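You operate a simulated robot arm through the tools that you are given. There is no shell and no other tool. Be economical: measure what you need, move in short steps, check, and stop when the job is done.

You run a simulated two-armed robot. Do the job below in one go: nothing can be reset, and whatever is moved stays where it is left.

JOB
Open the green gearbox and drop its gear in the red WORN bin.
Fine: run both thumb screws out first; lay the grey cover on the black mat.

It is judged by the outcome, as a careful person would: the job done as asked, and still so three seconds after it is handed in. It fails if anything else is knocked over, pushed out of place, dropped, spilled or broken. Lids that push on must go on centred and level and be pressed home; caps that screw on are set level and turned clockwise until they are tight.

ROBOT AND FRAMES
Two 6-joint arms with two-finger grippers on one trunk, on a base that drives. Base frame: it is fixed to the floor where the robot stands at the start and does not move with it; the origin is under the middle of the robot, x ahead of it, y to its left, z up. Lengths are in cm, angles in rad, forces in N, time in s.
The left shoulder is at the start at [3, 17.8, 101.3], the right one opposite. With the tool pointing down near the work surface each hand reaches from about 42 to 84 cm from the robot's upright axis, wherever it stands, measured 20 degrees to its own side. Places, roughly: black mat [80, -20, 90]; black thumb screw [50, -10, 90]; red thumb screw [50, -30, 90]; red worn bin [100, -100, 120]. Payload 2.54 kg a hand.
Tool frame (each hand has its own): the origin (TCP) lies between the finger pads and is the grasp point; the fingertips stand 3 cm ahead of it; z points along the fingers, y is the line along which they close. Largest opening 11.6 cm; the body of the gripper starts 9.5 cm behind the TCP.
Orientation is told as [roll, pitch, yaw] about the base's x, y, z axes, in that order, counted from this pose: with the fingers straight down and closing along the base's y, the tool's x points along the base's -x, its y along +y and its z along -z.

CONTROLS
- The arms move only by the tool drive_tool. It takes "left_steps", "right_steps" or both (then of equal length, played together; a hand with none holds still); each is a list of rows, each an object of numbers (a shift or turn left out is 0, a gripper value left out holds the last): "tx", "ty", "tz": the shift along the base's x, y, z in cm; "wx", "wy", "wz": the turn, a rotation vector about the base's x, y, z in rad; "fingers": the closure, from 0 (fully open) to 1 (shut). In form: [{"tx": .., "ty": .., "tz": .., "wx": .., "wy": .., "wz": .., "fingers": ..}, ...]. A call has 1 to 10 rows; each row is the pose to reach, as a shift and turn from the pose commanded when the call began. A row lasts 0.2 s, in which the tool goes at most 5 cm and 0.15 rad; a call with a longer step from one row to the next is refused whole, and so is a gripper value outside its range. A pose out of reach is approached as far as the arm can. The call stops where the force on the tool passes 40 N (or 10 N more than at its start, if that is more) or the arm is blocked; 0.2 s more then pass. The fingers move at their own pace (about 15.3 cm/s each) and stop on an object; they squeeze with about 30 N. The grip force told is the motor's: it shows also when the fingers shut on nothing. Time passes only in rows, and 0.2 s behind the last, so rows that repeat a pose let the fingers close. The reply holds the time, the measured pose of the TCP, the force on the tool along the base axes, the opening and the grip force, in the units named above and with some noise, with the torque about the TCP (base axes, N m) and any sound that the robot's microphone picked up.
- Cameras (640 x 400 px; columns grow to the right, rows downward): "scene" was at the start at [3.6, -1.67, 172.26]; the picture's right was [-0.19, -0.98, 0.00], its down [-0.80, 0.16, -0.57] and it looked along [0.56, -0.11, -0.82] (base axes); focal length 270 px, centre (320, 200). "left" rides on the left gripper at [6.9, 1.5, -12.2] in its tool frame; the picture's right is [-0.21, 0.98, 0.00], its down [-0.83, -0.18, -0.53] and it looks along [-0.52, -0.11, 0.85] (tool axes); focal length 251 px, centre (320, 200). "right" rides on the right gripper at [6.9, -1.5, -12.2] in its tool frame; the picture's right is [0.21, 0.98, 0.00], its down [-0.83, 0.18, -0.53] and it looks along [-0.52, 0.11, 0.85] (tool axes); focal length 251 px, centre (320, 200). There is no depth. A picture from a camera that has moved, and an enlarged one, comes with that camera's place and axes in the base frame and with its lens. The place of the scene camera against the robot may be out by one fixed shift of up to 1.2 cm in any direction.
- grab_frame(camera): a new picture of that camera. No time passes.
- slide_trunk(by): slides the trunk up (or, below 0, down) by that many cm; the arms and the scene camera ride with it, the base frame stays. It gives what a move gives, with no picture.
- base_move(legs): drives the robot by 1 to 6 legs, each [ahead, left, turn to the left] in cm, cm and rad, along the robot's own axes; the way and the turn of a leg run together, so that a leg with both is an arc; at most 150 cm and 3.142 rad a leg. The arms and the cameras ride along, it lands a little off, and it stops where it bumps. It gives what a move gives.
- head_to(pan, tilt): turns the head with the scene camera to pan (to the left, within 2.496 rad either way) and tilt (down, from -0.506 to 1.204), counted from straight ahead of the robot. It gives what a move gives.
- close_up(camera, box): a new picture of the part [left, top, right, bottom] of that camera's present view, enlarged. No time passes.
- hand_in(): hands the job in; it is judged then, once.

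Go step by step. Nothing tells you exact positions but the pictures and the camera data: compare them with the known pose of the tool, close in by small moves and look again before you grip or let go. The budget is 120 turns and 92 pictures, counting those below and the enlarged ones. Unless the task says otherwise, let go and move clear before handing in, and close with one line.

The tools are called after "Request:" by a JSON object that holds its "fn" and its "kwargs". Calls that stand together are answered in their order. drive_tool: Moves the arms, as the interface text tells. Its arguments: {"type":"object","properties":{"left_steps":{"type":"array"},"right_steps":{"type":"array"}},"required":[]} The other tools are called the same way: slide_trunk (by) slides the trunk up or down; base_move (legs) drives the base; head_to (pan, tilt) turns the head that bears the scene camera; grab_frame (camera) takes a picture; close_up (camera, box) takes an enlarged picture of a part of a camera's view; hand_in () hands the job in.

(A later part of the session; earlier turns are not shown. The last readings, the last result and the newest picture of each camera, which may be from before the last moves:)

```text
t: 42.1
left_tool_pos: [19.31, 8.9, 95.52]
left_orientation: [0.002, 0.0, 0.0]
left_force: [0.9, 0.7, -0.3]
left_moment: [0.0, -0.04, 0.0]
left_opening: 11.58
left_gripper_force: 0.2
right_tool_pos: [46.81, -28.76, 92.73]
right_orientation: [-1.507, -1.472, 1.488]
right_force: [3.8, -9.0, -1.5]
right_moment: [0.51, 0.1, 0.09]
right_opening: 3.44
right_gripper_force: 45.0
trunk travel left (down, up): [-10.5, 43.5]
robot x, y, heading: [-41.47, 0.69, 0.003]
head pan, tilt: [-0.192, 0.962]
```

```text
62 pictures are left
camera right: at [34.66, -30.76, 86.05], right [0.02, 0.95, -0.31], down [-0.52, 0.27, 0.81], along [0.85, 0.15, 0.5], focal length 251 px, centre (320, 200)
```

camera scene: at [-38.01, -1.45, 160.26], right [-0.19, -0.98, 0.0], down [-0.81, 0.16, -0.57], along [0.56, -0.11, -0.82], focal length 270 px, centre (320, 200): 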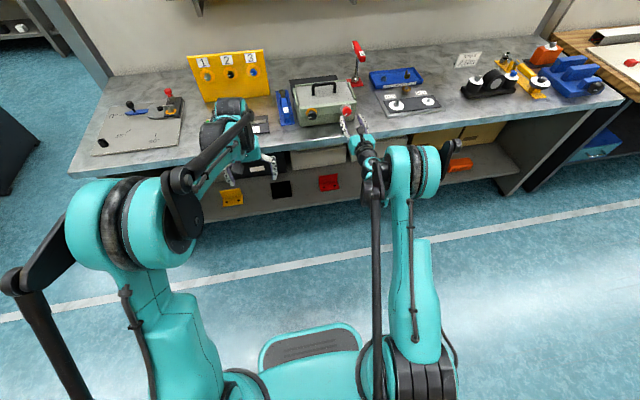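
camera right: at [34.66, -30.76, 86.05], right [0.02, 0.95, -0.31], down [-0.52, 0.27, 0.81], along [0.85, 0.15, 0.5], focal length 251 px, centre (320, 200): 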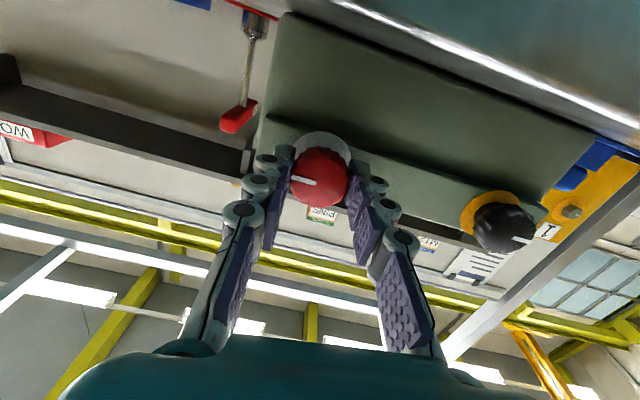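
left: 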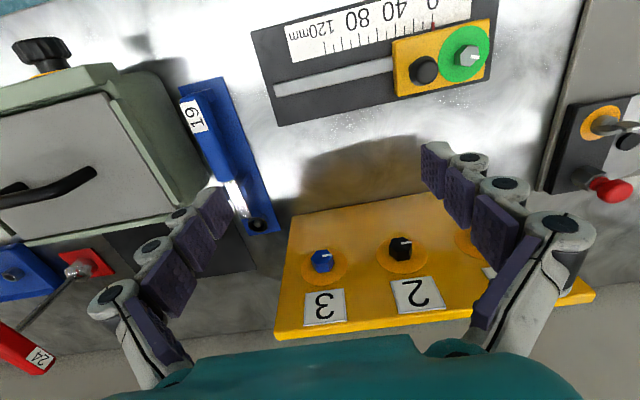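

The marker slipped in the fingers and torque rose to 0.5 N m, so the screw may have hit an end stop. I'll release, back off and look.

Request:
{"fn": "drive_tool", "kwargs": {"right_steps": [{"fingers": 0.5}, {"fingers": 0.5}, {"tx": -2.5}, {"tx": -5}, {"tx": -5, "wx": 0.15}, {"tx": -5, "wx": 0.3}, {"tx": -5, "wx": 0.45}, {"tx": -5, "wx": 0.6}, {"tx": -5, "wx": 0.75}, {"tx": -5, "wx": 0.9}]}}

Request:
{"fn": "drive_tool", "kwargs": {"right_steps": [{"wx": 0.15}, {"wx": 0.3}, {"wx": 0.45}, {"wx": 0.6}, {"wx": 0.75}, {"wx": 0.9}, {"wx": 1.05}, {"wx": 1.2}, {"wx": 1.35}, {"wx": 1.5}]}}

Request:
{"fn": "drive_tool", "kwargs": {"right_steps": [{"wx": 0.15}, {"wx": 0.3}, {"wx": 0.45}, {"wx": 0.6}, {"wx": 0.69}, {"wx": 0.69, "tz": 0.3}]}}

Request:
{"fn": "grab_frame", "kwargs": {"camera": "right"}}

Request:
{"fn": "close_up", "kwargs": {"camera": "scene", "box": [270, 60, 390, 135]}}

```text
t: 44.3
left_tool_pos: [19.23, 8.98, 95.6]
left_orientation: [0.0, 0.0, 0.003]
left_force: [-1.0, 0.3, -0.2]
left_moment: [0.05, 0.0, 0.01]
left_opening: 11.62
left_gripper_force: 0.0
right_tool_pos: [41.93, -28.7, 92.7]
right_orientation: [1.547, -0.766, -1.559]
right_force: [-0.1, 0.7, 0.2]
right_moment: [-0.05, 0.02, 0.01]
right_opening: 5.78
right_gripper_force: 0.0
trunk travel left (down, up): [-10.5, 43.5]
robot x, y, heading: [-41.49, 0.39, -0.004]
head pan, tilt: [-0.192, 0.962]
```

```text
t: 46.5
left_tool_pos: [19.19, 9.02, 95.55]
left_orientation: [0.001, 0.001, 0.002]
left_force: [0.0, -0.1, -0.5]
left_moment: [0.01, 0.01, 0.02]
left_opening: 11.61
left_gripper_force: 0.1
right_tool_pos: [41.9, -28.69, 92.82]
right_orientation: [1.561, 0.732, -1.562]
right_force: [0.8, -0.6, 0.1]
right_moment: [-0.01, 0.02, -0.01]
right_opening: 5.79
right_gripper_force: 0.0
trunk travel left (down, up): [-10.5, 43.5]
robot x, y, heading: [-41.4, 0.29, 0.0]
head pan, tilt: [-0.192, 0.962]
```

```text
t: 47.9
left_tool_pos: [19.2, 8.95, 95.59]
left_orientation: [0.001, 0.001, 0.001]
left_force: [0.7, 0.1, 0.1]
left_moment: [0.0, 0.01, -0.01]
left_opening: 11.59
left_gripper_force: 0.0
right_tool_pos: [41.76, -28.73, 93.15]
right_orientation: [1.602, 1.422, -1.523]
right_force: [0.4, 0.3, 0.2]
right_moment: [-0.02, 0.02, 0.0]
right_opening: 5.8
right_gripper_force: 0.0
trunk travel left (down, up): [-10.5, 43.5]
robot x, y, heading: [-41.51, -0.18, 0.003]
head pan, tilt: [-0.192, 0.962]
```

```text
61 pictures are left
camera right: at [29.59, -26.29, 99.64], right [0.01, -0.93, 0.36], down [-0.53, -0.31, -0.79], along [0.85, -0.18, -0.49], focal length 251 px, centre (320, 200)
```

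right: 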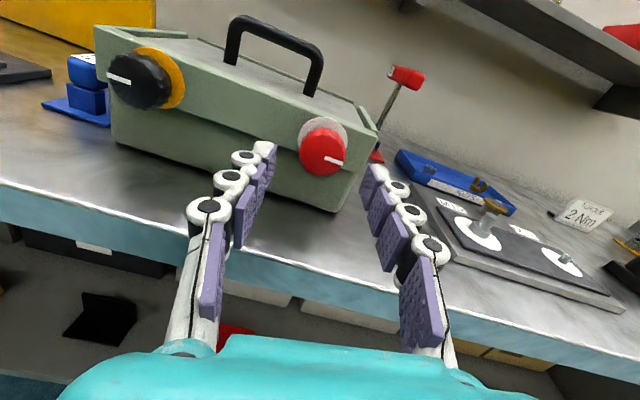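

```text
5.33 times, centred on (330, 98) of scene
camera zoom: at [-38.04, -1.44, 160.26], right [-0.19, -0.98, 0.0], down [-0.81, 0.16, -0.57], along [0.56, -0.11, -0.82], focal length 1440 px, centre (267, 747)
```

zoom: 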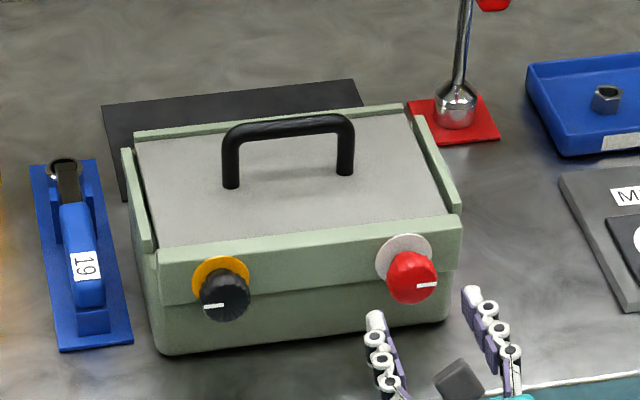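

The red screw has made about half a turn to the right and stands out further. I'll regrip and try another turn to confirm it's at its stop.

Request:
{"fn": "drive_tool", "kwargs": {"right_steps": [{"tx": 3, "wx": 0.14, "tz": -0.15, "ty": -0.1}, {"tx": 5.2, "wx": 0.14, "tz": -0.15, "ty": -0.1}, {"tx": 5.2, "wx": 0.14, "tz": -0.15, "ty": -0.1}, {"tx": 5.2, "wx": 0.14, "tz": -0.15, "ty": -0.1, "fingers": 0.7}, {"tx": 5.2, "wx": 0.14, "tz": -0.15, "ty": -0.1, "fingers": 1}, {"tx": 5.2, "wx": 0.14, "tz": -0.15, "ty": -0.1, "fingers": 1}, {"tx": 5.2, "wx": 0.02, "tz": -0.15, "ty": -0.1, "fingers": 1}, {"tx": 5.2, "wx": -0.1, "tz": -0.15, "ty": -0.1, "fingers": 1}, {"tx": 5.2, "wx": -0.22, "tz": -0.15, "ty": -0.1, "fingers": 1}]}}

Request:
{"fn": "grab_frame", "kwargs": {"camera": "right"}}

```text
t: 49.9
left_tool_pos: [19.15, 8.88, 95.45]
left_orientation: [0.0, 0.001, 0.001]
left_force: [-0.3, -0.2, 0.1]
left_moment: [0.01, 0.02, -0.02]
left_opening: 11.62
left_gripper_force: 0.2
right_tool_pos: [47.07, -28.72, 92.9]
right_orientation: [1.572, 1.2, -1.551]
right_force: [0.3, -6.0, 0.1]
right_moment: [0.51, -0.07, -0.39]
right_opening: 3.44
right_gripper_force: 45.2
trunk travel left (down, up): [-10.5, 43.5]
robot x, y, heading: [-41.49, -0.08, 0.0]
head pan, tilt: [-0.192, 0.962]
```

```text
59 pictures are left
camera right: at [34.84, -25.08, 98.81], right [0.01, -0.83, 0.55], down [-0.53, -0.48, -0.7], along [0.85, -0.28, -0.44], focal length 251 px, centre (320, 200)
```

right: 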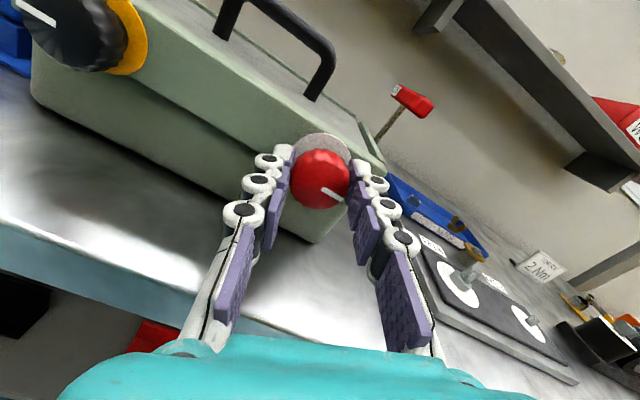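

Torque jumps straight to 0.5 and the fingers slip, so the red screw is fully out and captive. Next I'll back off and shift over to the black screw.

Request:
{"fn": "drive_tool", "kwargs": {"right_steps": [{"fingers": 0.5}, {"fingers": 0.5}, {"tx": -3}, {"tx": -6}, {"tx": -6.5, "wx": 0.15, "ty": 4}, {"tx": -6.5, "wx": 0.3, "ty": 8}, {"tx": -6.5, "wx": 0.36, "ty": 12}, {"tx": -6.5, "wx": 0.36, "ty": 13}, {"tx": -6.5, "wx": 0.36, "ty": 13}]}}

Request:
{"fn": "grab_frame", "kwargs": {"camera": "right"}}

```text
t: 51.9
left_tool_pos: [19.17, 9.07, 95.51]
left_orientation: [0.0, -0.001, 0.002]
left_force: [-0.3, 0.1, 0.0]
left_moment: [0.0, 0.0, 0.03]
left_opening: 11.59
left_gripper_force: 0.2
right_tool_pos: [40.43, -16.01, 92.85]
right_orientation: [1.58, 1.561, -1.546]
right_force: [-0.4, 1.0, -0.6]
right_moment: [0.0, 0.01, 0.0]
right_opening: 5.78
right_gripper_force: 0.2
right hand out of reach, approached as far as the arm can: row 8, 9
trunk travel left (down, up): [-10.5, 43.5]
robot x, y, heading: [-41.4, 0.38, -0.0]
head pan, tilt: [-0.192, 0.962]
```

```text
58 pictures are left
camera right: at [28.35, -14.58, 99.73], right [0.02, -0.97, 0.22], down [-0.53, -0.2, -0.82], along [0.85, -0.11, -0.52], focal length 251 px, centre (320, 200)
```

right: 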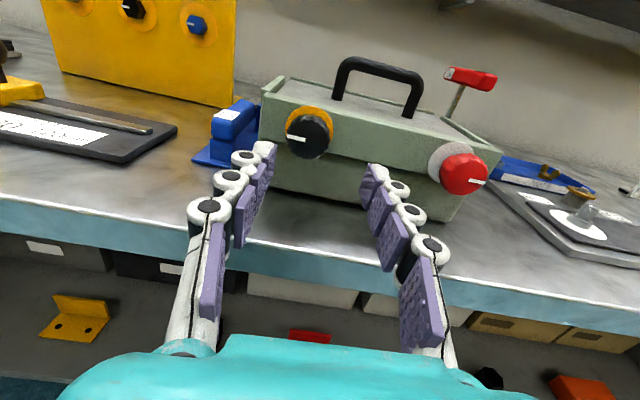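

The black knob is near [47.5, -15.1, 93], at the edge of the right arm's reach. I'll shift the base 8 cm left and bring the hand back to line up.

Request:
{"fn": "drive_tool", "kwargs": {"right_steps": [{"tx": -2, "ty": -3}, {"tx": -2, "ty": -7}, {"tx": -2, "ty": -7}]}}

Request:
{"fn": "base_move", "kwargs": {"legs": [[0, 8, 0]]}}

Request:
{"fn": "grab_frame", "kwargs": {"camera": "right"}}

```text
t: 52.7
left_tool_pos: [19.2, 9.16, 95.44]
left_orientation: [0.001, 0.001, 0.001]
left_force: [0.3, 0.3, -1.0]
left_moment: [0.03, 0.02, 0.05]
left_opening: 11.59
left_gripper_force: 0.1
right_tool_pos: [38.42, -23.05, 93.16]
right_orientation: [2.192, 1.558, -0.931]
right_force: [0.1, 0.8, -1.0]
right_moment: [-0.01, 0.0, 0.01]
right_opening: 5.77
right_gripper_force: 0.0
trunk travel left (down, up): [-10.5, 43.5]
robot x, y, heading: [-41.88, 0.35, 0.001]
head pan, tilt: [-0.192, 0.962]
```

```text
t: 53.8
left_tool_pos: [19.22, 16.99, 95.54]
left_orientation: [-0.002, -0.001, 0.001]
left_force: [-0.3, 0.9, -0.6]
left_moment: [-0.03, 0.01, -0.01]
left_opening: 11.62
left_gripper_force: 0.1
right_tool_pos: [38.56, -15.28, 93.19]
right_orientation: [2.13, 1.559, -0.997]
right_force: [0.9, 0.6, 0.1]
right_moment: [0.02, -0.01, -0.06]
right_opening: 5.79
right_gripper_force: 0.1
trunk travel left (down, up): [-10.5, 43.5]
robot x, y, heading: [-41.53, 7.94, -0.005]
head pan, tilt: [-0.192, 0.962]
```

```text
57 pictures are left
camera right: at [26.34, -13.8, 99.99], right [0.01, -0.97, 0.23], down [-0.53, -0.2, -0.83], along [0.85, -0.11, -0.51], focal length 251 px, centre (320, 200)
```

right: 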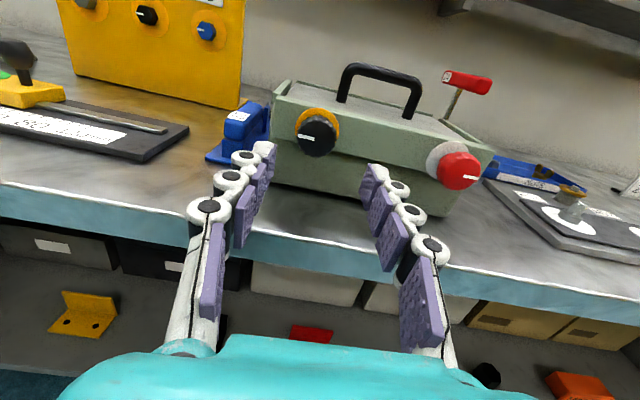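

The black knob is nearly dead ahead at about [47.7, -15.05, 93]. Advancing with the fingers open around it.

Request:
{"fn": "drive_tool", "kwargs": {"right_steps": [{"tx": 3, "ty": 0.2, "tz": -0.15}, {"tx": 6, "ty": 0.2, "tz": -0.15}, {"tx": 8.8, "ty": 0.2, "tz": -0.15}, {"tx": 8.8, "ty": 0.2, "tz": -0.15}]}}

Request:
{"fn": "grab_frame", "kwargs": {"camera": "right"}}

```text
t: 54.8
left_tool_pos: [19.17, 16.8, 95.6]
left_orientation: [0.0, 0.002, 0.0]
left_force: [0.3, 1.1, -0.2]
left_moment: [0.01, 0.0, 0.0]
left_opening: 11.6
left_gripper_force: 0.0
right_tool_pos: [47.15, -14.87, 92.84]
right_orientation: [2.207, 1.559, -0.919]
right_force: [-0.2, -0.1, -0.2]
right_moment: [0.0, -0.01, 0.0]
right_opening: 5.83
right_gripper_force: 0.0
trunk travel left (down, up): [-10.5, 43.5]
robot x, y, heading: [-41.76, 8.08, 0.003]
head pan, tilt: [-0.192, 0.962]
```

```text
56 pictures are left
camera right: at [34.93, -13.45, 99.73], right [0.01, -0.97, 0.22], down [-0.52, -0.2, -0.83], along [0.85, -0.11, -0.51], focal length 251 px, centre (320, 200)
```

right: 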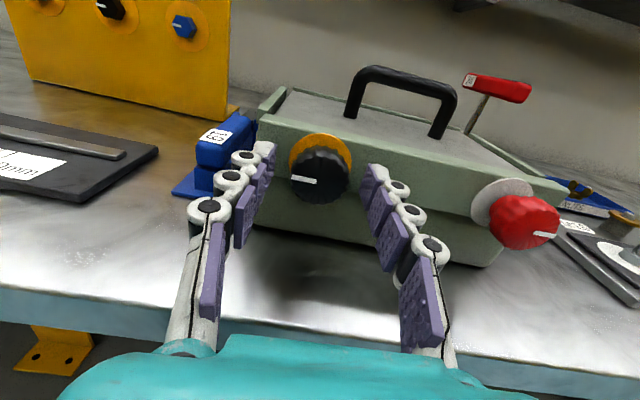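

Slightly low and shallow; a small correction, then grip and begin turning with gentle retreat.

Request:
{"fn": "drive_tool", "kwargs": {"right_steps": [{"tx": 0.35, "tz": 0.2}, {"tx": 0.35, "tz": 0.2, "fingers": 0.65}, {"tx": 0.35, "tz": 0.2, "fingers": 0.8}, {"tx": 0.35, "tz": 0.2, "fingers": 1}, {"tx": 0.35, "tz": 0.2, "fingers": 1}, {"tx": 0.33, "tz": 0.2, "wx": -0.1}, {"tx": 0.3, "tz": 0.2, "wx": -0.2}, {"tx": 0.27, "tz": 0.2, "wx": -0.3}, {"tx": 0.24, "tz": 0.2, "wx": -0.4}, {"tx": 0.21, "tz": 0.2, "wx": -0.5}]}}

```text
t: 57.0
left_tool_pos: [19.25, 16.98, 95.56]
left_orientation: [-0.001, 0.001, 0.001]
left_force: [0.5, -0.1, 0.4]
left_moment: [0.03, 0.0, -0.01]
left_opening: 11.58
left_gripper_force: 0.0
right_tool_pos: [47.53, -14.64, 93.18]
right_orientation: [1.566, 1.059, -1.553]
right_force: [-20.0, 18.4, -20.8]
right_moment: [0.14, 0.3, 0.27]
right_opening: 3.46
right_gripper_force: 44.9
trunk travel left (down, up): [-10.5, 43.5]
robot x, y, heading: [-41.58, 7.91, 0.004]
head pan, tilt: [-0.192, 0.962]
```

The black screw is turning. I'll relieve the side and axial loads and keep going.

Request:
{"fn": "drive_tool", "kwargs": {"right_steps": [{"tx": -0.25, "ty": 0.25, "tz": -0.25}, {"tx": -0.27, "ty": 0.25, "tz": -0.25, "wx": -0.12}, {"tx": -0.29, "ty": 0.25, "tz": -0.25, "wx": -0.24}, {"tx": -0.31, "ty": 0.25, "tz": -0.25, "wx": -0.36}, {"tx": -0.33, "ty": 0.25, "tz": -0.25, "wx": -0.48}, {"tx": -0.35, "ty": 0.25, "tz": -0.28, "wx": -0.6}, {"tx": -0.37, "ty": 0.25, "tz": -0.3, "wx": -0.72}, {"tx": -0.39, "ty": 0.25, "tz": -0.3, "wx": -0.84}]}}

```text
t: 58.8
left_tool_pos: [19.22, 17.18, 95.63]
left_orientation: [-0.002, -0.001, 0.001]
left_force: [-1.1, -0.3, 0.4]
left_moment: [-0.02, -0.04, 0.02]
left_opening: 11.6
left_gripper_force: 0.1
right_tool_pos: [47.28, -14.53, 92.93]
right_orientation: [1.554, 0.216, -1.559]
right_force: [-0.4, 26.0, -3.2]
right_moment: [0.06, -0.11, -0.13]
right_opening: 3.43
right_gripper_force: 44.8
trunk travel left (down, up): [-10.5, 43.5]
robot x, y, heading: [-41.71, 8.31, 0.002]
head pan, tilt: [-0.192, 0.962]
```

Request:
{"fn": "drive_tool", "kwargs": {"right_steps": [{"tx": -0.02, "ty": 0.2, "tz": -0.05}, {"tx": -0.04, "ty": 0.2, "tz": -0.05, "wx": -0.12}, {"tx": -0.06, "ty": 0.2, "tz": -0.05, "wx": -0.24}, {"tx": -0.08, "ty": 0.2, "tz": -0.05, "wx": -0.36}, {"tx": -0.1, "ty": 0.2, "tz": -0.05, "wx": -0.48}, {"tx": -0.12, "ty": 0.2, "tz": -0.05, "wx": -0.6}, {"tx": -0.14, "ty": 0.2, "tz": -0.05, "wx": -0.72}, {"tx": -0.16, "ty": 0.2, "tz": -0.05, "wx": -0.84}, {"tx": -0.18, "ty": 0.2, "tz": -0.05, "wx": -0.96}]}}

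Request:
{"fn": "grab_frame", "kwargs": {"camera": "right"}}

```text
t: 60.8
left_tool_pos: [19.35, 16.89, 95.33]
left_orientation: [-0.001, 0.003, -0.001]
left_force: [-0.8, -0.6, -0.5]
left_moment: [0.01, 0.02, 0.01]
left_opening: 11.62
left_gripper_force: 0.1
right_tool_pos: [47.25, -14.7, 92.73]
right_orientation: [1.545, -0.742, -1.559]
right_force: [-13.6, 13.1, -30.6]
right_moment: [0.06, 0.63, 0.37]
right_opening: 3.41
right_gripper_force: 45.0
trunk travel left (down, up): [-10.5, 43.5]
robot x, y, heading: [-41.59, 8.21, -0.001]
head pan, tilt: [-0.192, 0.962]
```

```text
55 pictures are left
camera right: at [35.0, -10.56, 87.15], right [0.01, 0.82, 0.58], down [-0.52, -0.48, 0.7], along [0.85, -0.31, 0.42], focal length 251 px, centre (320, 200)
```

right: 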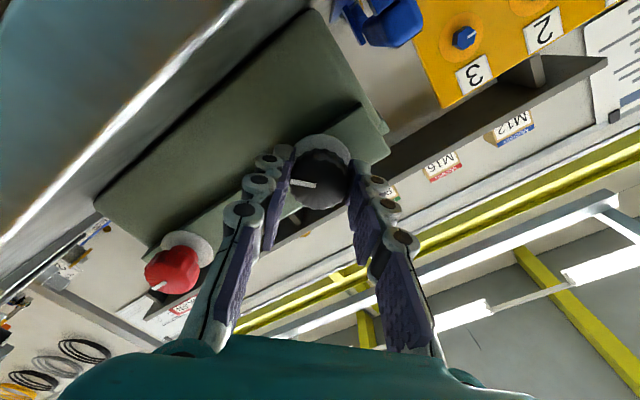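

The marker is holding still in the hand, so it has turned about 2.3 rad. I'll continue to the stop.

Request:
{"fn": "drive_tool", "kwargs": {"right_steps": [{"tx": -0.15, "ty": 0.05, "tz": -0.3}, {"tx": -0.17, "ty": 0.0, "tz": -0.3, "wx": -0.12}, {"tx": -0.19, "ty": 0.0, "tz": -0.3, "wx": -0.24}, {"tx": -0.21, "ty": 0.0, "tz": -0.3, "wx": -0.36}, {"tx": -0.23, "ty": 0.0, "tz": -0.3, "wx": -0.48}, {"tx": -0.25, "ty": 0.0, "tz": -0.3, "wx": -0.6}, {"tx": -0.27, "ty": 0.0, "tz": -0.3, "wx": -0.72}, {"tx": -0.29, "ty": 0.0, "tz": -0.3, "wx": -0.84}]}}

Request:
{"fn": "grab_frame", "kwargs": {"camera": "right"}}

```text
t: 62.6
left_tool_pos: [19.18, 16.79, 95.47]
left_orientation: [0.0, 0.001, -0.001]
left_force: [-0.2, 0.4, 0.0]
left_moment: [-0.01, 0.05, -0.02]
left_opening: 11.62
left_gripper_force: 0.1
right_tool_pos: [46.74, -14.79, 92.51]
right_orientation: [-0.86, -1.559, 0.842]
right_force: [29.9, -5.1, 19.2]
right_moment: [0.39, -0.31, 0.51]
right_opening: 3.44
right_gripper_force: 44.6
trunk travel left (down, up): [-10.5, 43.5]
robot x, y, heading: [-41.82, 8.11, -0.001]
head pan, tilt: [-0.192, 0.962]
```

```text
54 pictures are left
camera right: at [34.51, -16.16, 85.66], right [0.01, 0.97, -0.22], down [-0.52, 0.2, 0.83], along [0.85, 0.1, 0.51], focal length 251 px, centre (320, 200)
```

right: 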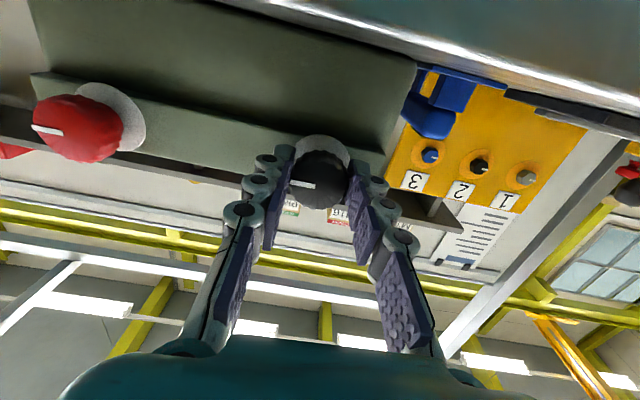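

The black marker now matches the red one. One more small push to confirm the stop.

Request:
{"fn": "drive_tool", "kwargs": {"right_steps": [{"tx": 0.2, "tz": 0.15}, {"tx": 0.2, "tz": 0.15, "wx": -0.1}, {"tx": 0.2, "tz": 0.15, "wx": -0.2}, {"tx": 0.2, "tz": 0.15, "wx": -0.3}]}}

Request:
{"fn": "close_up", "kwargs": {"camera": "right", "box": [220, 100, 420, 225]}}

```text
t: 63.6
left_tool_pos: [19.2, 16.74, 95.55]
left_orientation: [0.002, -0.001, 0.0]
left_force: [0.2, 0.8, -0.4]
left_moment: [0.02, 0.0, 0.02]
left_opening: 11.6
left_gripper_force: 0.1
right_tool_pos: [46.86, -14.86, 92.55]
right_orientation: [-1.564, -1.262, 1.545]
right_force: [-3.4, -7.3, -1.6]
right_moment: [0.58, 0.15, 0.05]
right_opening: 3.41
right_gripper_force: 44.7
trunk travel left (down, up): [-10.5, 43.5]
robot x, y, heading: [-41.69, 8.09, 0.004]
head pan, tilt: [-0.192, 0.962]
```

```text
3.20 times, centred on (320, 162) of right
camera zoom: at [34.62, -18.13, 86.57], right [0.02, 0.87, -0.5], down [-0.52, 0.43, 0.73], along [0.85, 0.25, 0.46], focal length 805 px, centre (320, 320)
```

zoom: 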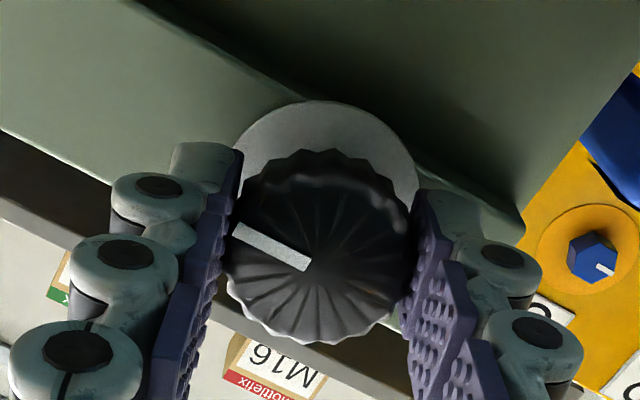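

The black screw is also at its stop (0.58 N m, fingers slipping). I'll release, back away, raise the hand and trunk, then turn the tool downward.

Request:
{"fn": "drive_tool", "kwargs": {"right_steps": [{"fingers": 0.5}, {"fingers": 0.5}, {"tx": -3}, {"tx": -6}, {"tx": -9, "tz": 3}, {"tx": -9, "tz": 7}, {"tx": -10, "tz": 11}, {"tx": -10, "tz": 15}, {"tx": -10, "tz": 19}, {"tx": -10, "tz": 22, "fingers": 0}]}}

Request:
{"fn": "slide_trunk", "kwargs": {"by": 22}}

Request:
{"fn": "drive_tool", "kwargs": {"right_steps": [{"wx": 0.15}, {"wx": 0.22}, {"wx": 0.22}]}}

Request:
{"fn": "grab_frame", "kwargs": {"camera": "scene"}}

```text
t: 65.8
left_tool_pos: [19.15, 16.9, 95.59]
left_orientation: [0.001, 0.0, -0.001]
left_force: [-0.7, -0.1, -0.7]
left_moment: [-0.03, 0.01, 0.01]
left_opening: 11.61
left_gripper_force: 0.0
right_tool_pos: [36.91, -14.52, 114.66]
right_orientation: [-1.565, -1.262, 1.547]
right_force: [0.7, -0.5, -0.1]
right_moment: [0.01, 0.02, -0.02]
right_opening: 11.6
right_gripper_force: 0.0
trunk travel left (down, up): [-10.5, 43.5]
robot x, y, heading: [-41.82, 8.28, -0.001]
head pan, tilt: [-0.192, 0.962]
```

```text
t: 68.1
left_tool_pos: [19.18, 16.96, 117.6]
left_orientation: [-0.001, 0.001, -0.001]
left_force: [-0.9, 0.9, -0.5]
left_moment: [0.02, 0.01, 0.0]
left_opening: 11.62
left_gripper_force: 0.1
right_tool_pos: [36.95, -14.37, 136.51]
right_orientation: [-1.562, -1.266, 1.547]
right_force: [-0.2, 1.1, -0.7]
right_moment: [-0.02, -0.01, 0.0]
right_opening: 11.61
right_gripper_force: 0.0
trunk travel left (down, up): [-32.5, 21.5]
robot x, y, heading: [-42.19, 8.03, 0.0]
head pan, tilt: [-0.192, 0.962]
```

```text
t: 68.9
left_tool_pos: [19.19, 16.83, 117.57]
left_orientation: [0.001, 0.0, 0.0]
left_force: [0.8, -0.2, 0.1]
left_moment: [0.02, 0.02, -0.01]
left_opening: 11.62
left_gripper_force: 0.1
right_tool_pos: [36.94, -14.61, 136.66]
right_orientation: [-1.499, -1.482, 1.484]
right_force: [-0.2, -0.4, 0.1]
right_moment: [-0.01, -0.02, 0.03]
right_opening: 11.61
right_gripper_force: 0.1
trunk travel left (down, up): [-32.5, 21.5]
robot x, y, heading: [-41.69, 8.22, 0.003]
head pan, tilt: [-0.192, 0.962]
```

```text
52 pictures are left
camera scene: at [-38.04, 6.42, 182.25], right [-0.19, -0.98, 0.0], down [-0.81, 0.16, -0.57], along [0.56, -0.11, -0.82], focal length 270 px, centre (320, 200)
```

scene: 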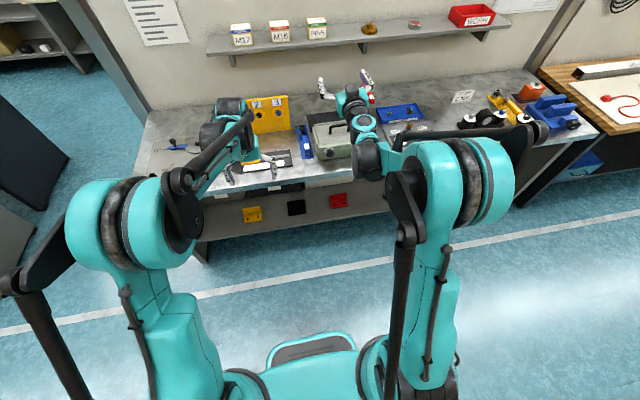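

Now pitching the tool down.

Request:
{"fn": "drive_tool", "kwargs": {"right_steps": [{"wx": 0.09}, {"wx": 0.0, "wy": 0.1}, {"wy": 0.25, "tx": -1}, {"wy": 0.4, "tx": -2}, {"wy": 0.55, "tx": -3}, {"wy": 0.7, "tx": -4}, {"wy": 0.85, "tx": -5}, {"wy": 1.0, "tx": -6}, {"wy": 1.15, "tx": -7}, {"wy": 1.3, "tx": -8}]}}

```text
t: 71.1
left_tool_pos: [19.27, 16.86, 117.51]
left_orientation: [0.0, 0.0, -0.001]
left_force: [0.3, 0.5, 0.0]
left_moment: [-0.01, 0.0, -0.01]
left_opening: 11.61
left_gripper_force: 0.1
right_tool_pos: [29.06, -14.53, 136.59]
right_orientation: [-0.04, -0.26, 0.09]
right_force: [1.7, -0.2, -0.5]
right_moment: [0.01, 0.04, -0.04]
right_opening: 11.6
right_gripper_force: 0.1
right hand out of reach, approached as far as the arm can: row 2
trunk travel left (down, up): [-32.5, 21.5]
robot x, y, heading: [-42.04, 7.68, 0.001]
head pan, tilt: [-0.192, 0.962]
```

The hand points nearly down. Driving the base forward to about x 4, y 1, with both hands high.

Request:
{"fn": "base_move", "kwargs": {"legs": [[46, -7, 0]]}}

Request:
{"fn": "drive_tool", "kwargs": {"right_steps": [{"wy": 0.13, "tx": -2}, {"wy": 0.26, "wx": 0.04, "tx": -4}, {"wy": 0.26, "wx": 0.04, "tx": -6}, {"wy": 0.26, "wx": 0.04, "tx": -8}, {"wy": 0.26, "wx": 0.04, "tx": -8}]}}

Request:
{"fn": "drive_tool", "kwargs": {"right_steps": [{"wz": -0.15}, {"wz": -0.3}, {"wz": -0.45}, {"wz": -0.6}, {"wz": -0.75}, {"wz": -0.9}, {"wz": -1.05}, {"wz": -1.2}, {"wz": -1.35}, {"wz": -1.5}]}}

Request:
{"fn": "grab_frame", "kwargs": {"camera": "right"}}

Request:
{"fn": "grab_frame", "kwargs": {"camera": "scene"}}

```text
t: 73.9
left_tool_pos: [66.41, 8.85, 117.53]
left_orientation: [0.003, 0.001, -0.01]
left_force: [-0.5, 0.1, 0.1]
left_moment: [0.01, -0.01, -0.07]
left_opening: 11.58
left_gripper_force: 0.1
right_tool_pos: [75.88, -22.52, 136.67]
right_orientation: [-0.04, -0.261, 0.08]
right_force: [0.3, 0.9, 0.0]
right_moment: [-0.02, -0.02, 0.02]
right_opening: 11.6
right_gripper_force: 0.0
trunk travel left (down, up): [-32.5, 21.5]
robot x, y, heading: [5.79, 0.64, -0.014]
head pan, tilt: [-0.192, 0.962]
```

```text
t: 75.1
left_tool_pos: [66.46, 8.97, 117.49]
left_orientation: [-0.001, 0.0, -0.01]
left_force: [0.5, -0.3, 0.2]
left_moment: [0.01, 0.0, -0.01]
left_opening: 11.61
left_gripper_force: 0.0
right_tool_pos: [68.13, -22.59, 136.76]
right_orientation: [0.021, -0.005, 0.071]
right_force: [0.8, -0.3, -0.9]
right_moment: [-0.01, 0.04, 0.0]
right_opening: 11.62
right_gripper_force: 0.1
trunk travel left (down, up): [-32.5, 21.5]
robot x, y, heading: [5.35, 0.51, -0.011]
head pan, tilt: [-0.192, 0.962]
```

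```text
t: 77.3
left_tool_pos: [66.36, 8.88, 117.65]
left_orientation: [-0.001, 0.0, -0.009]
left_force: [0.7, 0.0, -0.1]
left_moment: [0.02, 0.0, -0.02]
left_opening: 11.6
left_gripper_force: 0.0
right_tool_pos: [67.86, -22.52, 136.58]
right_orientation: [0.021, -0.008, -1.43]
right_force: [0.4, -0.3, -0.6]
right_moment: [0.01, -0.01, 0.01]
right_opening: 11.62
right_gripper_force: 0.0
trunk travel left (down, up): [-32.5, 21.5]
robot x, y, heading: [5.86, 0.63, -0.01]
head pan, tilt: [-0.192, 0.962]
```

```text
51 pictures are left
camera right: at [65.2, -15.83, 148.74], right [0.94, 0.35, 0.02], down [0.28, -0.79, 0.54], along [0.2, -0.5, -0.84], focal length 251 px, centre (320, 200)
```

right: 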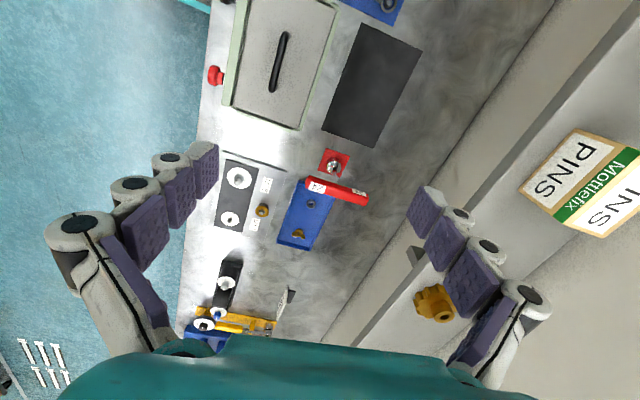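

```text
50 pictures are left
camera scene: at [9.09, -0.96, 182.26], right [-0.2, -0.98, 0.0], down [-0.8, 0.17, -0.57], along [0.56, -0.12, -0.82], focal length 270 px, centre (320, 200)
```

scene: 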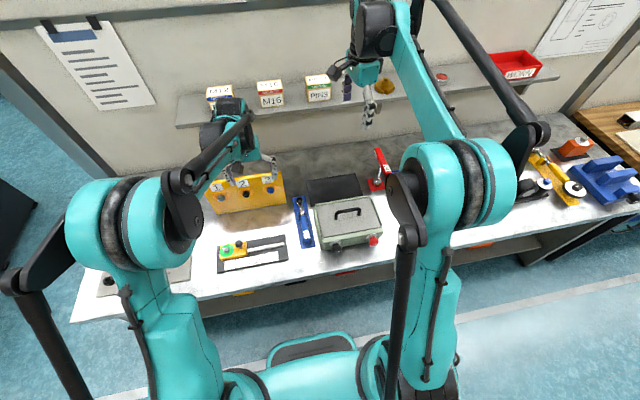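

From the top view, the handle bar runs along y, centred about [60.8, -21, ~103]. The lid spans roughly x 54–67 and y -31 to -11, and the mat x 72–90 and y -33 to -10. I'll come down above the handle and look closer.

Request:
{"fn": "drive_tool", "kwargs": {"right_steps": [{"tx": -3, "ty": 1, "tz": -3, "wz": -0.1}, {"tx": -6, "ty": 1.4, "tz": -6, "wz": -0.14}, {"tx": -7.1, "ty": 1.4, "tz": -10, "wz": -0.14, "wx": -0.02}, {"tx": -7.1, "ty": 1.4, "tz": -14, "wz": -0.14, "wx": -0.02}, {"tx": -7.1, "ty": 1.4, "tz": -18, "wz": -0.14, "wx": -0.02}, {"tx": -7.1, "ty": 1.4, "tz": -18, "wz": -0.14, "wx": -0.02}]}}

Request:
{"fn": "grab_frame", "kwargs": {"camera": "right"}}

```text
t: 78.7
left_tool_pos: [66.26, 8.89, 117.66]
left_orientation: [-0.002, 0.001, -0.01]
left_force: [0.5, 0.3, 0.2]
left_moment: [-0.03, 0.02, 0.03]
left_opening: 11.6
left_gripper_force: 0.1
right_tool_pos: [60.43, -21.29, 118.68]
right_orientation: [0.02, -0.027, -1.567]
right_force: [-0.3, 0.4, 0.2]
right_moment: [0.03, -0.01, -0.02]
right_opening: 11.61
right_gripper_force: 0.0
trunk travel left (down, up): [-32.5, 21.5]
robot x, y, heading: [5.49, 0.45, -0.011]
head pan, tilt: [-0.192, 0.962]
```

```text
49 pictures are left
camera right: at [58.73, -14.06, 130.67], right [0.98, 0.22, 0.01], down [0.17, -0.81, 0.56], along [0.13, -0.54, -0.83], focal length 251 px, centre (320, 200)
```

right: 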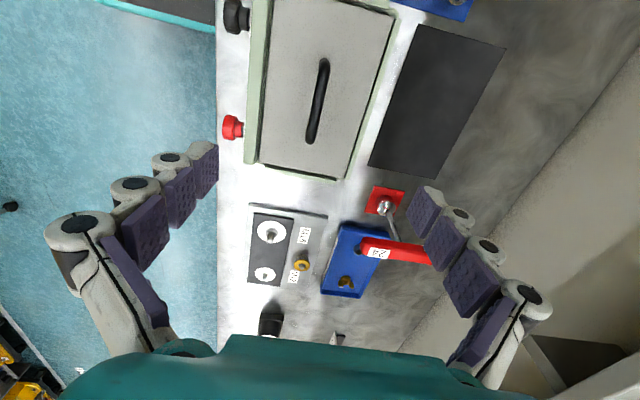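

The handle's centre is about [60.4, -20.9] with its top near z 99.5. I'll descend above it with a narrower opening and correct the small tilt.

Request:
{"fn": "drive_tool", "kwargs": {"right_steps": [{"tz": -4, "ty": 0.3, "wx": 0.027, "wy": 0.02, "fingers": 0.5}, {"tz": -8, "ty": 0.3, "wx": 0.027, "wy": 0.02, "fingers": 0.5}, {"tz": -12, "ty": 0.3, "wx": 0.027, "wy": 0.02}, {"tz": -14, "ty": 0.3, "wx": 0.027, "wy": 0.02}, {"tz": -14, "ty": 0.3, "wx": 0.027, "wy": 0.02}]}}

Request:
{"fn": "grab_frame", "kwargs": {"camera": "right"}}

Request:
{"fn": "grab_frame", "kwargs": {"camera": "left"}}

```text
t: 79.9
left_tool_pos: [66.37, 8.88, 117.57]
left_orientation: [0.0, 0.0, -0.008]
left_force: [-0.3, -0.6, 0.3]
left_moment: [-0.01, -0.01, -0.04]
left_opening: 11.6
left_gripper_force: 0.1
right_tool_pos: [60.64, -20.93, 104.71]
right_orientation: [-0.003, 0.0, -1.566]
right_force: [0.4, 0.3, 0.8]
right_moment: [-0.02, 0.0, 0.01]
right_opening: 5.83
right_gripper_force: 0.1
trunk travel left (down, up): [-32.5, 21.5]
robot x, y, heading: [5.51, 0.81, -0.016]
head pan, tilt: [-0.192, 0.962]
```

```text
48 pictures are left
camera right: at [59.17, -14.11, 116.92], right [0.98, 0.22, 0.0], down [0.18, -0.83, 0.53], along [0.12, -0.52, -0.85], focal length 251 px, centre (320, 200)
```

right: 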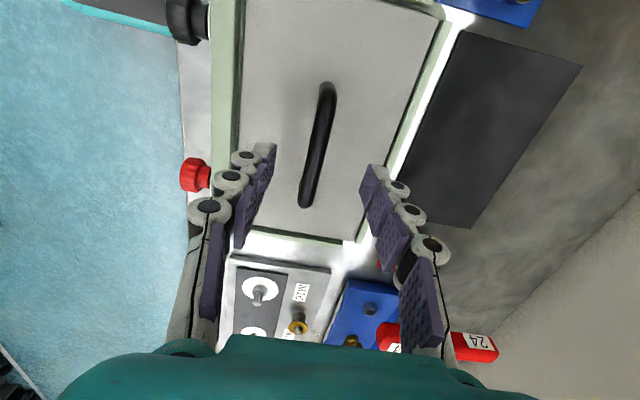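

```text
47 pictures are left
camera left: at [59.48, 10.5, 129.74], right [0.22, 0.97, 0.0], down [0.82, -0.19, 0.53], along [0.52, -0.12, -0.85], focal length 251 px, centre (320, 200)
```

left: 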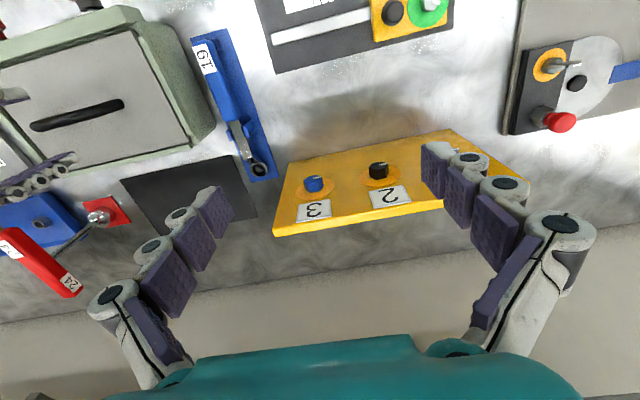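

The bar sits within 0.2 cm of the tool axis. Descending so the pads straddle the bar, then checking before closing.

Request:
{"fn": "drive_tool", "kwargs": {"right_steps": [{"tz": -2, "tx": -0.2, "wz": 0.035}, {"tz": -4, "tx": -0.2, "wz": 0.035}, {"tz": -4.7, "tx": -0.2, "wz": 0.035, "fingers": 0.65}, {"tz": -4.7, "tx": -0.2, "wz": 0.035, "fingers": 0.65}]}}

Request:
{"fn": "grab_frame", "kwargs": {"camera": "right"}}

Request:
{"fn": "close_up", "kwargs": {"camera": "scene", "box": [280, 130, 440, 260]}}

```text
t: 80.9
left_tool_pos: [66.47, 8.82, 117.57]
left_orientation: [0.001, -0.001, -0.012]
left_force: [0.8, -0.2, -0.7]
left_moment: [0.0, -0.01, -0.03]
left_opening: 11.61
left_gripper_force: 0.1
right_tool_pos: [60.39, -20.82, 100.01]
right_orientation: [-0.003, 0.002, -1.533]
right_force: [-1.0, 0.0, 0.4]
right_moment: [-0.02, 0.02, 0.02]
right_opening: 4.07
right_gripper_force: 0.0
trunk travel left (down, up): [-32.5, 21.5]
robot x, y, heading: [5.49, 0.91, -0.008]
head pan, tilt: [-0.192, 0.962]
```

```text
46 pictures are left
camera right: at [58.79, -13.98, 112.2], right [0.97, 0.25, 0.0], down [0.21, -0.82, 0.53], along [0.13, -0.52, -0.85], focal length 251 px, centre (320, 200)
```

right: 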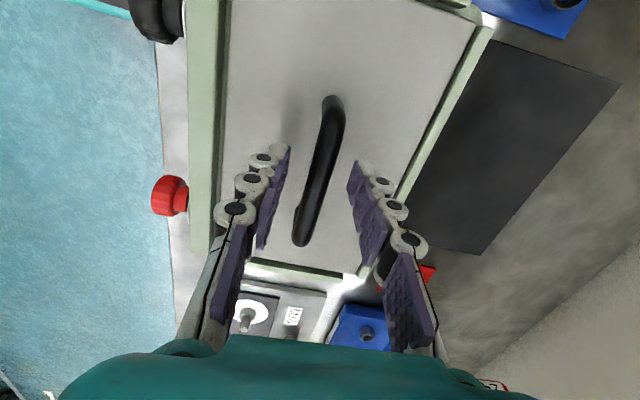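

```text
3.08 times, centred on (360, 195) of scene
camera zoom: at [9.11, -0.96, 182.26], right [-0.2, -0.98, 0.0], down [-0.8, 0.17, -0.57], along [0.56, -0.12, -0.82], focal length 831 px, centre (197, 215)
```

zoom: 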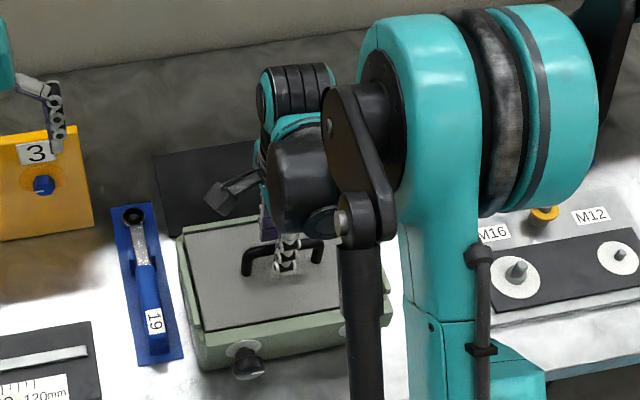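

The bar looks to be about 2 cm ahead of the TCP (z about 97.9), so I'll go 1.2 cm lower and grip it.

Request:
{"fn": "drive_tool", "kwargs": {"right_steps": [{"tz": -0.6}, {"tz": -1.2}, {"tz": -1.2, "fingers": 0.8}, {"tz": -1.2, "fingers": 1}, {"tz": -1.2, "fingers": 1}, {"tz": -1.2, "fingers": 1}]}}

Request:
{"fn": "drive_tool", "kwargs": {"right_steps": [{"tz": 0.5}, {"tz": 1}, {"tz": 1.5}, {"tz": 2}, {"tz": 2}]}}

Request:
{"fn": "grab_frame", "kwargs": {"camera": "right"}}

Request:
{"fn": "close_up", "kwargs": {"camera": "left", "box": [0, 0, 260, 300]}}

```text
t: 82.3
left_tool_pos: [66.38, 8.93, 117.53]
left_orientation: [0.0, -0.001, -0.011]
left_force: [0.7, 0.9, -0.6]
left_moment: [0.02, 0.0, -0.01]
left_opening: 11.6
left_gripper_force: 0.1
right_tool_pos: [60.51, -21.06, 98.89]
right_orientation: [-0.003, 0.001, -1.532]
right_force: [-4.8, -0.1, -0.4]
right_moment: [-0.05, 0.06, -0.75]
right_opening: 1.18
right_gripper_force: 30.3
trunk travel left (down, up): [-32.5, 21.5]
robot x, y, heading: [5.41, 0.92, -0.011]
head pan, tilt: [-0.192, 0.962]
```

```text
t: 83.5
left_tool_pos: [66.49, 8.86, 117.54]
left_orientation: [0.0, -0.001, -0.01]
left_force: [-0.4, -0.4, -0.1]
left_moment: [0.0, -0.01, 0.04]
left_opening: 11.62
left_gripper_force: 0.0
right_tool_pos: [60.6, -20.97, 100.69]
right_orientation: [0.0, 0.003, -1.533]
right_force: [0.1, -0.3, -6.6]
right_moment: [0.07, -0.06, 0.01]
right_opening: 1.12
right_gripper_force: 30.0
trunk travel left (down, up): [-32.5, 21.5]
robot x, y, heading: [5.63, 0.67, -0.011]
head pan, tilt: [-0.192, 0.962]
```

```text
44 pictures are left
camera right: at [58.95, -14.04, 112.88], right [0.97, 0.25, 0.0], down [0.21, -0.82, 0.53], along [0.13, -0.52, -0.85], focal length 251 px, centre (320, 200)
```

right: 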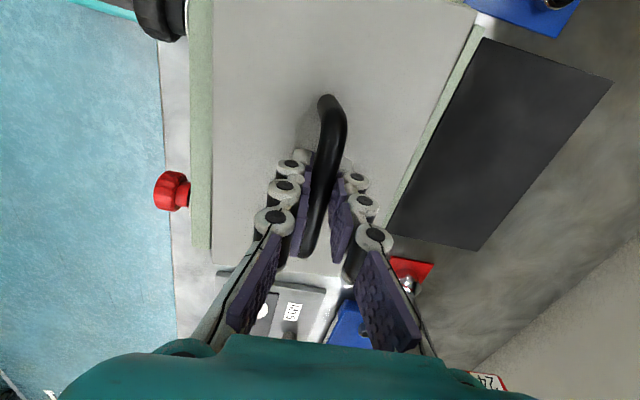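

```text
1.33 times, centred on (130, 150) of left
camera zoom: at [59.57, 10.47, 129.7], right [0.22, 0.97, 0.0], down [0.82, -0.19, 0.53], along [0.52, -0.12, -0.85], focal length 335 px, centre (573, 267)
```

zoom: 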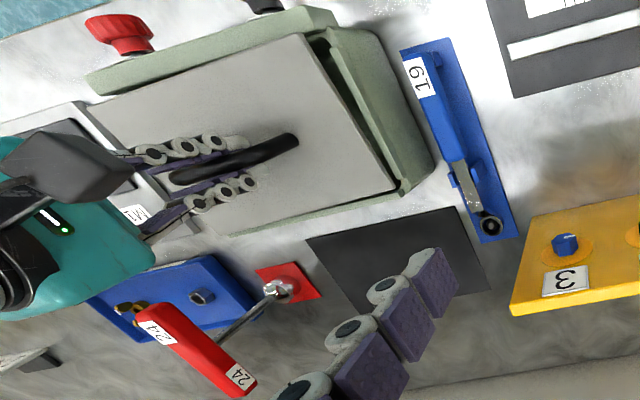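

The cover comes free cleanly, weighing about 6.6 N. I'll raise it well clear and carry it back over the mat, then look.

Request:
{"fn": "drive_tool", "kwargs": {"right_steps": [{"tz": 3}, {"tz": 6}, {"tz": 9}, {"tz": 11}, {"tz": 11, "tx": 4}, {"tz": 11, "tx": 8}, {"tz": 11, "tx": 12}, {"tz": 11, "tx": 16}, {"tz": 11, "tx": 20}, {"tz": 11, "tx": 20}]}}

Request:
{"fn": "grab_frame", "kwargs": {"camera": "right"}}

Request:
{"fn": "grab_frame", "kwargs": {"camera": "scene"}}

Request:
{"fn": "grab_frame", "kwargs": {"camera": "left"}}

```text
t: 85.7
left_tool_pos: [66.37, 8.96, 117.59]
left_orientation: [0.001, -0.001, -0.012]
left_force: [0.3, 0.2, 0.4]
left_moment: [0.03, -0.03, 0.01]
left_opening: 11.6
left_gripper_force: 0.1
right_tool_pos: [80.77, -20.61, 111.61]
right_orientation: [-0.003, 0.002, -1.532]
right_force: [-0.8, -0.6, -5.7]
right_moment: [0.01, -0.02, -0.03]
right_opening: 1.11
right_gripper_force: 30.5
trunk travel left (down, up): [-32.5, 21.5]
robot x, y, heading: [5.49, 1.13, -0.017]
head pan, tilt: [-0.192, 0.962]
```

```text
42 pictures are left
camera right: at [79.13, -13.75, 123.79], right [0.97, 0.25, 0.0], down [0.21, -0.82, 0.53], along [0.13, -0.52, -0.85], focal length 251 px, centre (320, 200)
```

right: 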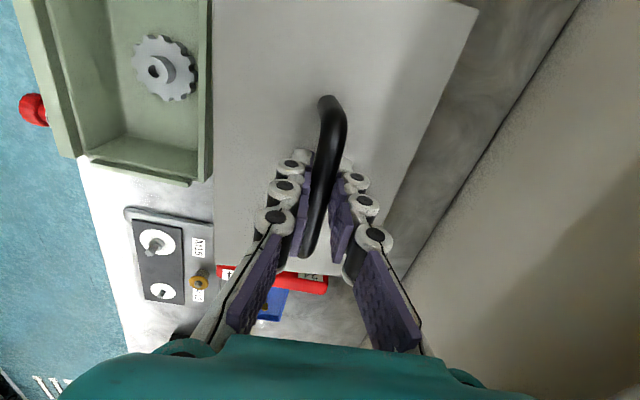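

```text
41 pictures are left
camera scene: at [9.04, -0.97, 182.26], right [-0.2, -0.98, 0.0], down [-0.8, 0.17, -0.57], along [0.56, -0.12, -0.82], focal length 270 px, centre (320, 200)
```

scene: 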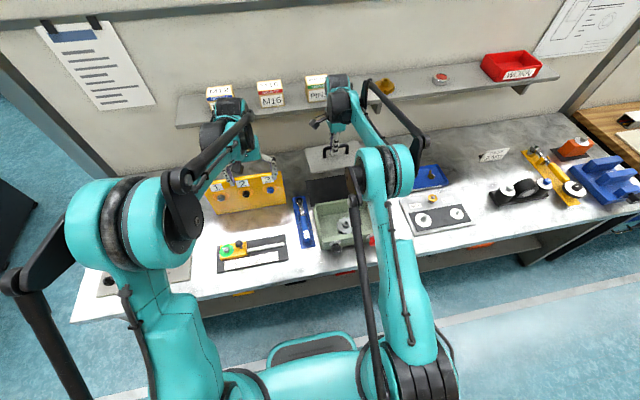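

```text
40 pictures are left
camera left: at [59.46, 10.48, 129.75], right [0.22, 0.97, 0.0], down [0.82, -0.19, 0.53], along [0.52, -0.12, -0.85], focal length 251 px, centre (320, 200)
```

left: 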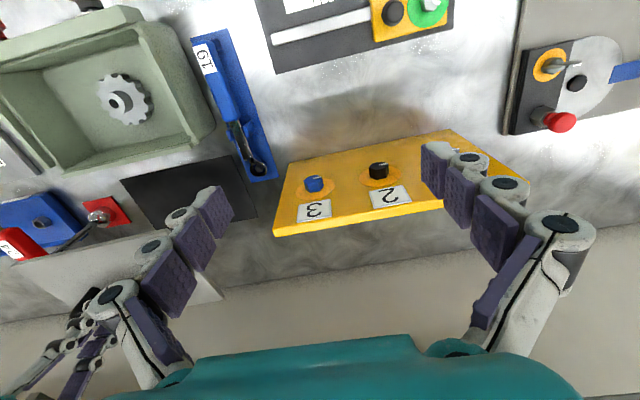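

The gear is visible in the open box. The mat's centre works out to about [79.7, -21], spanning x 73–87, so I'll shift slightly and lower the cover to just above it.

Request:
{"fn": "drive_tool", "kwargs": {"right_steps": [{"tx": -1.2, "ty": -0.3, "tz": -2}, {"tx": -1.2, "ty": -0.3, "tz": -6}, {"tx": -1.2, "ty": -0.3, "tz": -10}, {"tx": -1.2, "ty": -0.3, "tz": -14}, {"tx": -1.2, "ty": -0.3, "tz": -16}, {"tx": -1.2, "ty": -0.3, "tz": -16}]}}

Request:
{"fn": "close_up", "kwargs": {"camera": "left", "box": [0, 100, 320, 300]}}

Request:
{"fn": "close_up", "kwargs": {"camera": "scene", "box": [260, 110, 420, 250]}}

```text
t: 87.1
left_tool_pos: [66.3, 8.92, 117.53]
left_orientation: [0.0, -0.001, -0.009]
left_force: [0.3, -0.2, -1.0]
left_moment: [0.0, 0.01, 0.02]
left_opening: 11.61
left_gripper_force: 0.0
right_tool_pos: [79.12, -21.12, 95.51]
right_orientation: [-0.002, 0.002, -1.532]
right_force: [0.2, 0.9, -5.5]
right_moment: [0.07, -0.04, 0.01]
right_opening: 1.12
right_gripper_force: 29.7
trunk travel left (down, up): [-32.5, 21.5]
robot x, y, heading: [5.6, 0.8, -0.013]
head pan, tilt: [-0.192, 0.962]
```

```text
2.00 times, centred on (160, 200) of left
camera zoom: at [59.53, 10.47, 129.72], right [0.22, 0.97, 0.0], down [0.82, -0.19, 0.53], along [0.52, -0.12, -0.85], focal length 503 px, centre (640, 200)
```

zoom: 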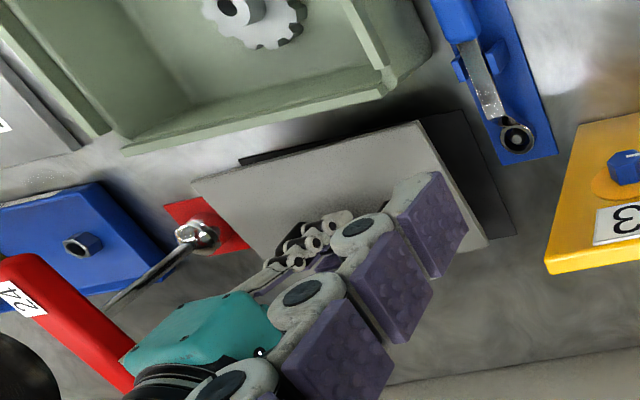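

```text
2.86 times, centred on (340, 180) of scene
camera zoom: at [9.14, -0.98, 182.26], right [-0.2, -0.98, 0.0], down [-0.8, 0.17, -0.57], along [0.56, -0.12, -0.82], focal length 771 px, centre (263, 257)
```

zoom: 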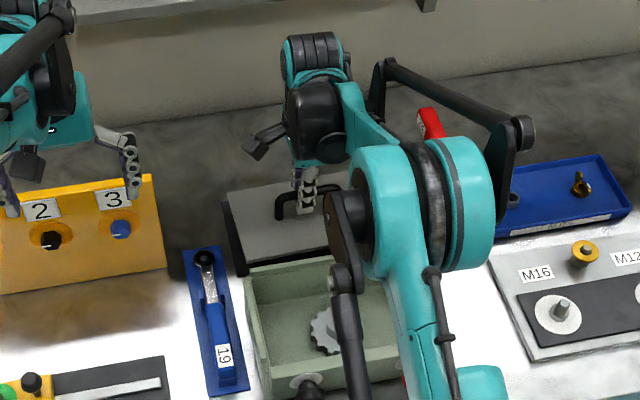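

The cover is about 1.6 cm near and 0.8 cm right of the mat's centre. I'll correct that and lower further.

Request:
{"fn": "drive_tool", "kwargs": {"right_steps": [{"tx": 1.0, "ty": 0.4}, {"tx": 1.6, "ty": 0.8}, {"tx": 1.6, "ty": 0.8, "tz": -1}, {"tx": 1.6, "ty": 0.8, "tz": -2}, {"tx": 1.6, "ty": 0.8, "tz": -2.3}, {"tx": 1.6, "ty": 0.8, "tz": -2.3}]}}

Request:
{"fn": "close_up", "kwargs": {"camera": "left", "box": [0, 100, 320, 300]}}

```text
t: 88.5
left_tool_pos: [66.48, 8.98, 117.56]
left_orientation: [0.0, 0.001, -0.009]
left_force: [0.6, -0.2, -0.6]
left_moment: [-0.02, 0.02, -0.02]
left_opening: 11.61
left_gripper_force: 0.0
right_tool_pos: [80.91, -20.32, 93.37]
right_orientation: [-0.002, 0.002, -1.531]
right_force: [-0.1, -0.3, -6.1]
right_moment: [0.06, 0.0, -0.01]
right_opening: 1.12
right_gripper_force: 30.1
trunk travel left (down, up): [-32.5, 21.5]
robot x, y, heading: [5.67, 0.71, -0.011]
head pan, tilt: [-0.192, 0.962]
```

```text
2.00 times, centred on (160, 200) of left
camera zoom: at [59.58, 10.47, 129.7], right [0.22, 0.97, 0.0], down [0.82, -0.19, 0.53], along [0.52, -0.12, -0.85], focal length 503 px, centre (640, 200)
```

zoom: 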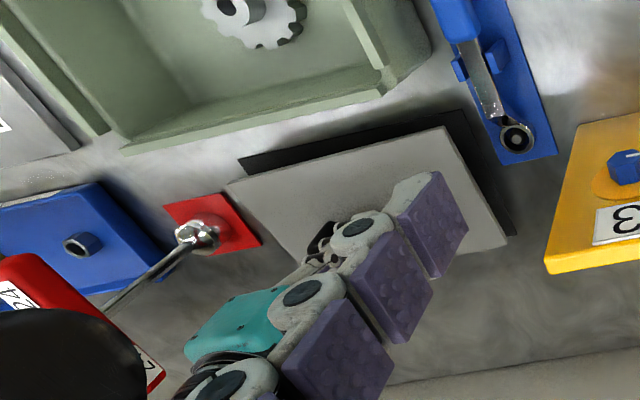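

The cover is now within a few millimetres of centre. Lowering in small steps until it rests.

Request:
{"fn": "drive_tool", "kwargs": {"right_steps": [{"wz": -0.04, "tz": -0.3}, {"wz": -0.04, "tz": -0.6}, {"wz": -0.04, "tz": -0.8}, {"wz": -0.04, "tz": -0.8}]}}

Request:
{"fn": "drive_tool", "kwargs": {"right_steps": [{"tz": -0.2}, {"tz": -0.4}, {"tz": -0.6}, {"tz": -0.6}]}}

```text
t: 89.5
left_tool_pos: [66.54, 8.88, 117.59]
left_orientation: [0.001, 0.001, -0.01]
left_force: [0.6, -0.3, -0.3]
left_moment: [-0.02, -0.01, 0.0]
left_opening: 11.57
left_gripper_force: 0.1
right_tool_pos: [80.88, -20.34, 92.55]
right_orientation: [-0.003, 0.002, -1.572]
right_force: [-1.4, -0.6, -5.6]
right_moment: [0.05, -0.01, -0.02]
right_opening: 1.1
right_gripper_force: 29.3
trunk travel left (down, up): [-32.5, 21.5]
robot x, y, heading: [5.51, 0.75, -0.012]
head pan, tilt: [-0.192, 0.962]
```

```text
t: 90.5
left_tool_pos: [66.46, 8.93, 117.5]
left_orientation: [-0.001, 0.0, -0.011]
left_force: [-0.9, -0.1, -0.3]
left_moment: [0.01, -0.02, -0.01]
left_opening: 11.59
left_gripper_force: 0.0
right_tool_pos: [80.98, -20.38, 92.13]
right_orientation: [-0.002, 0.002, -1.571]
right_force: [-0.1, 0.9, -5.6]
right_moment: [0.1, 0.01, -0.01]
right_opening: 1.1
right_gripper_force: 30.0
trunk travel left (down, up): [-32.5, 21.5]
robot x, y, heading: [5.58, 0.38, -0.01]
head pan, tilt: [-0.192, 0.962]
```

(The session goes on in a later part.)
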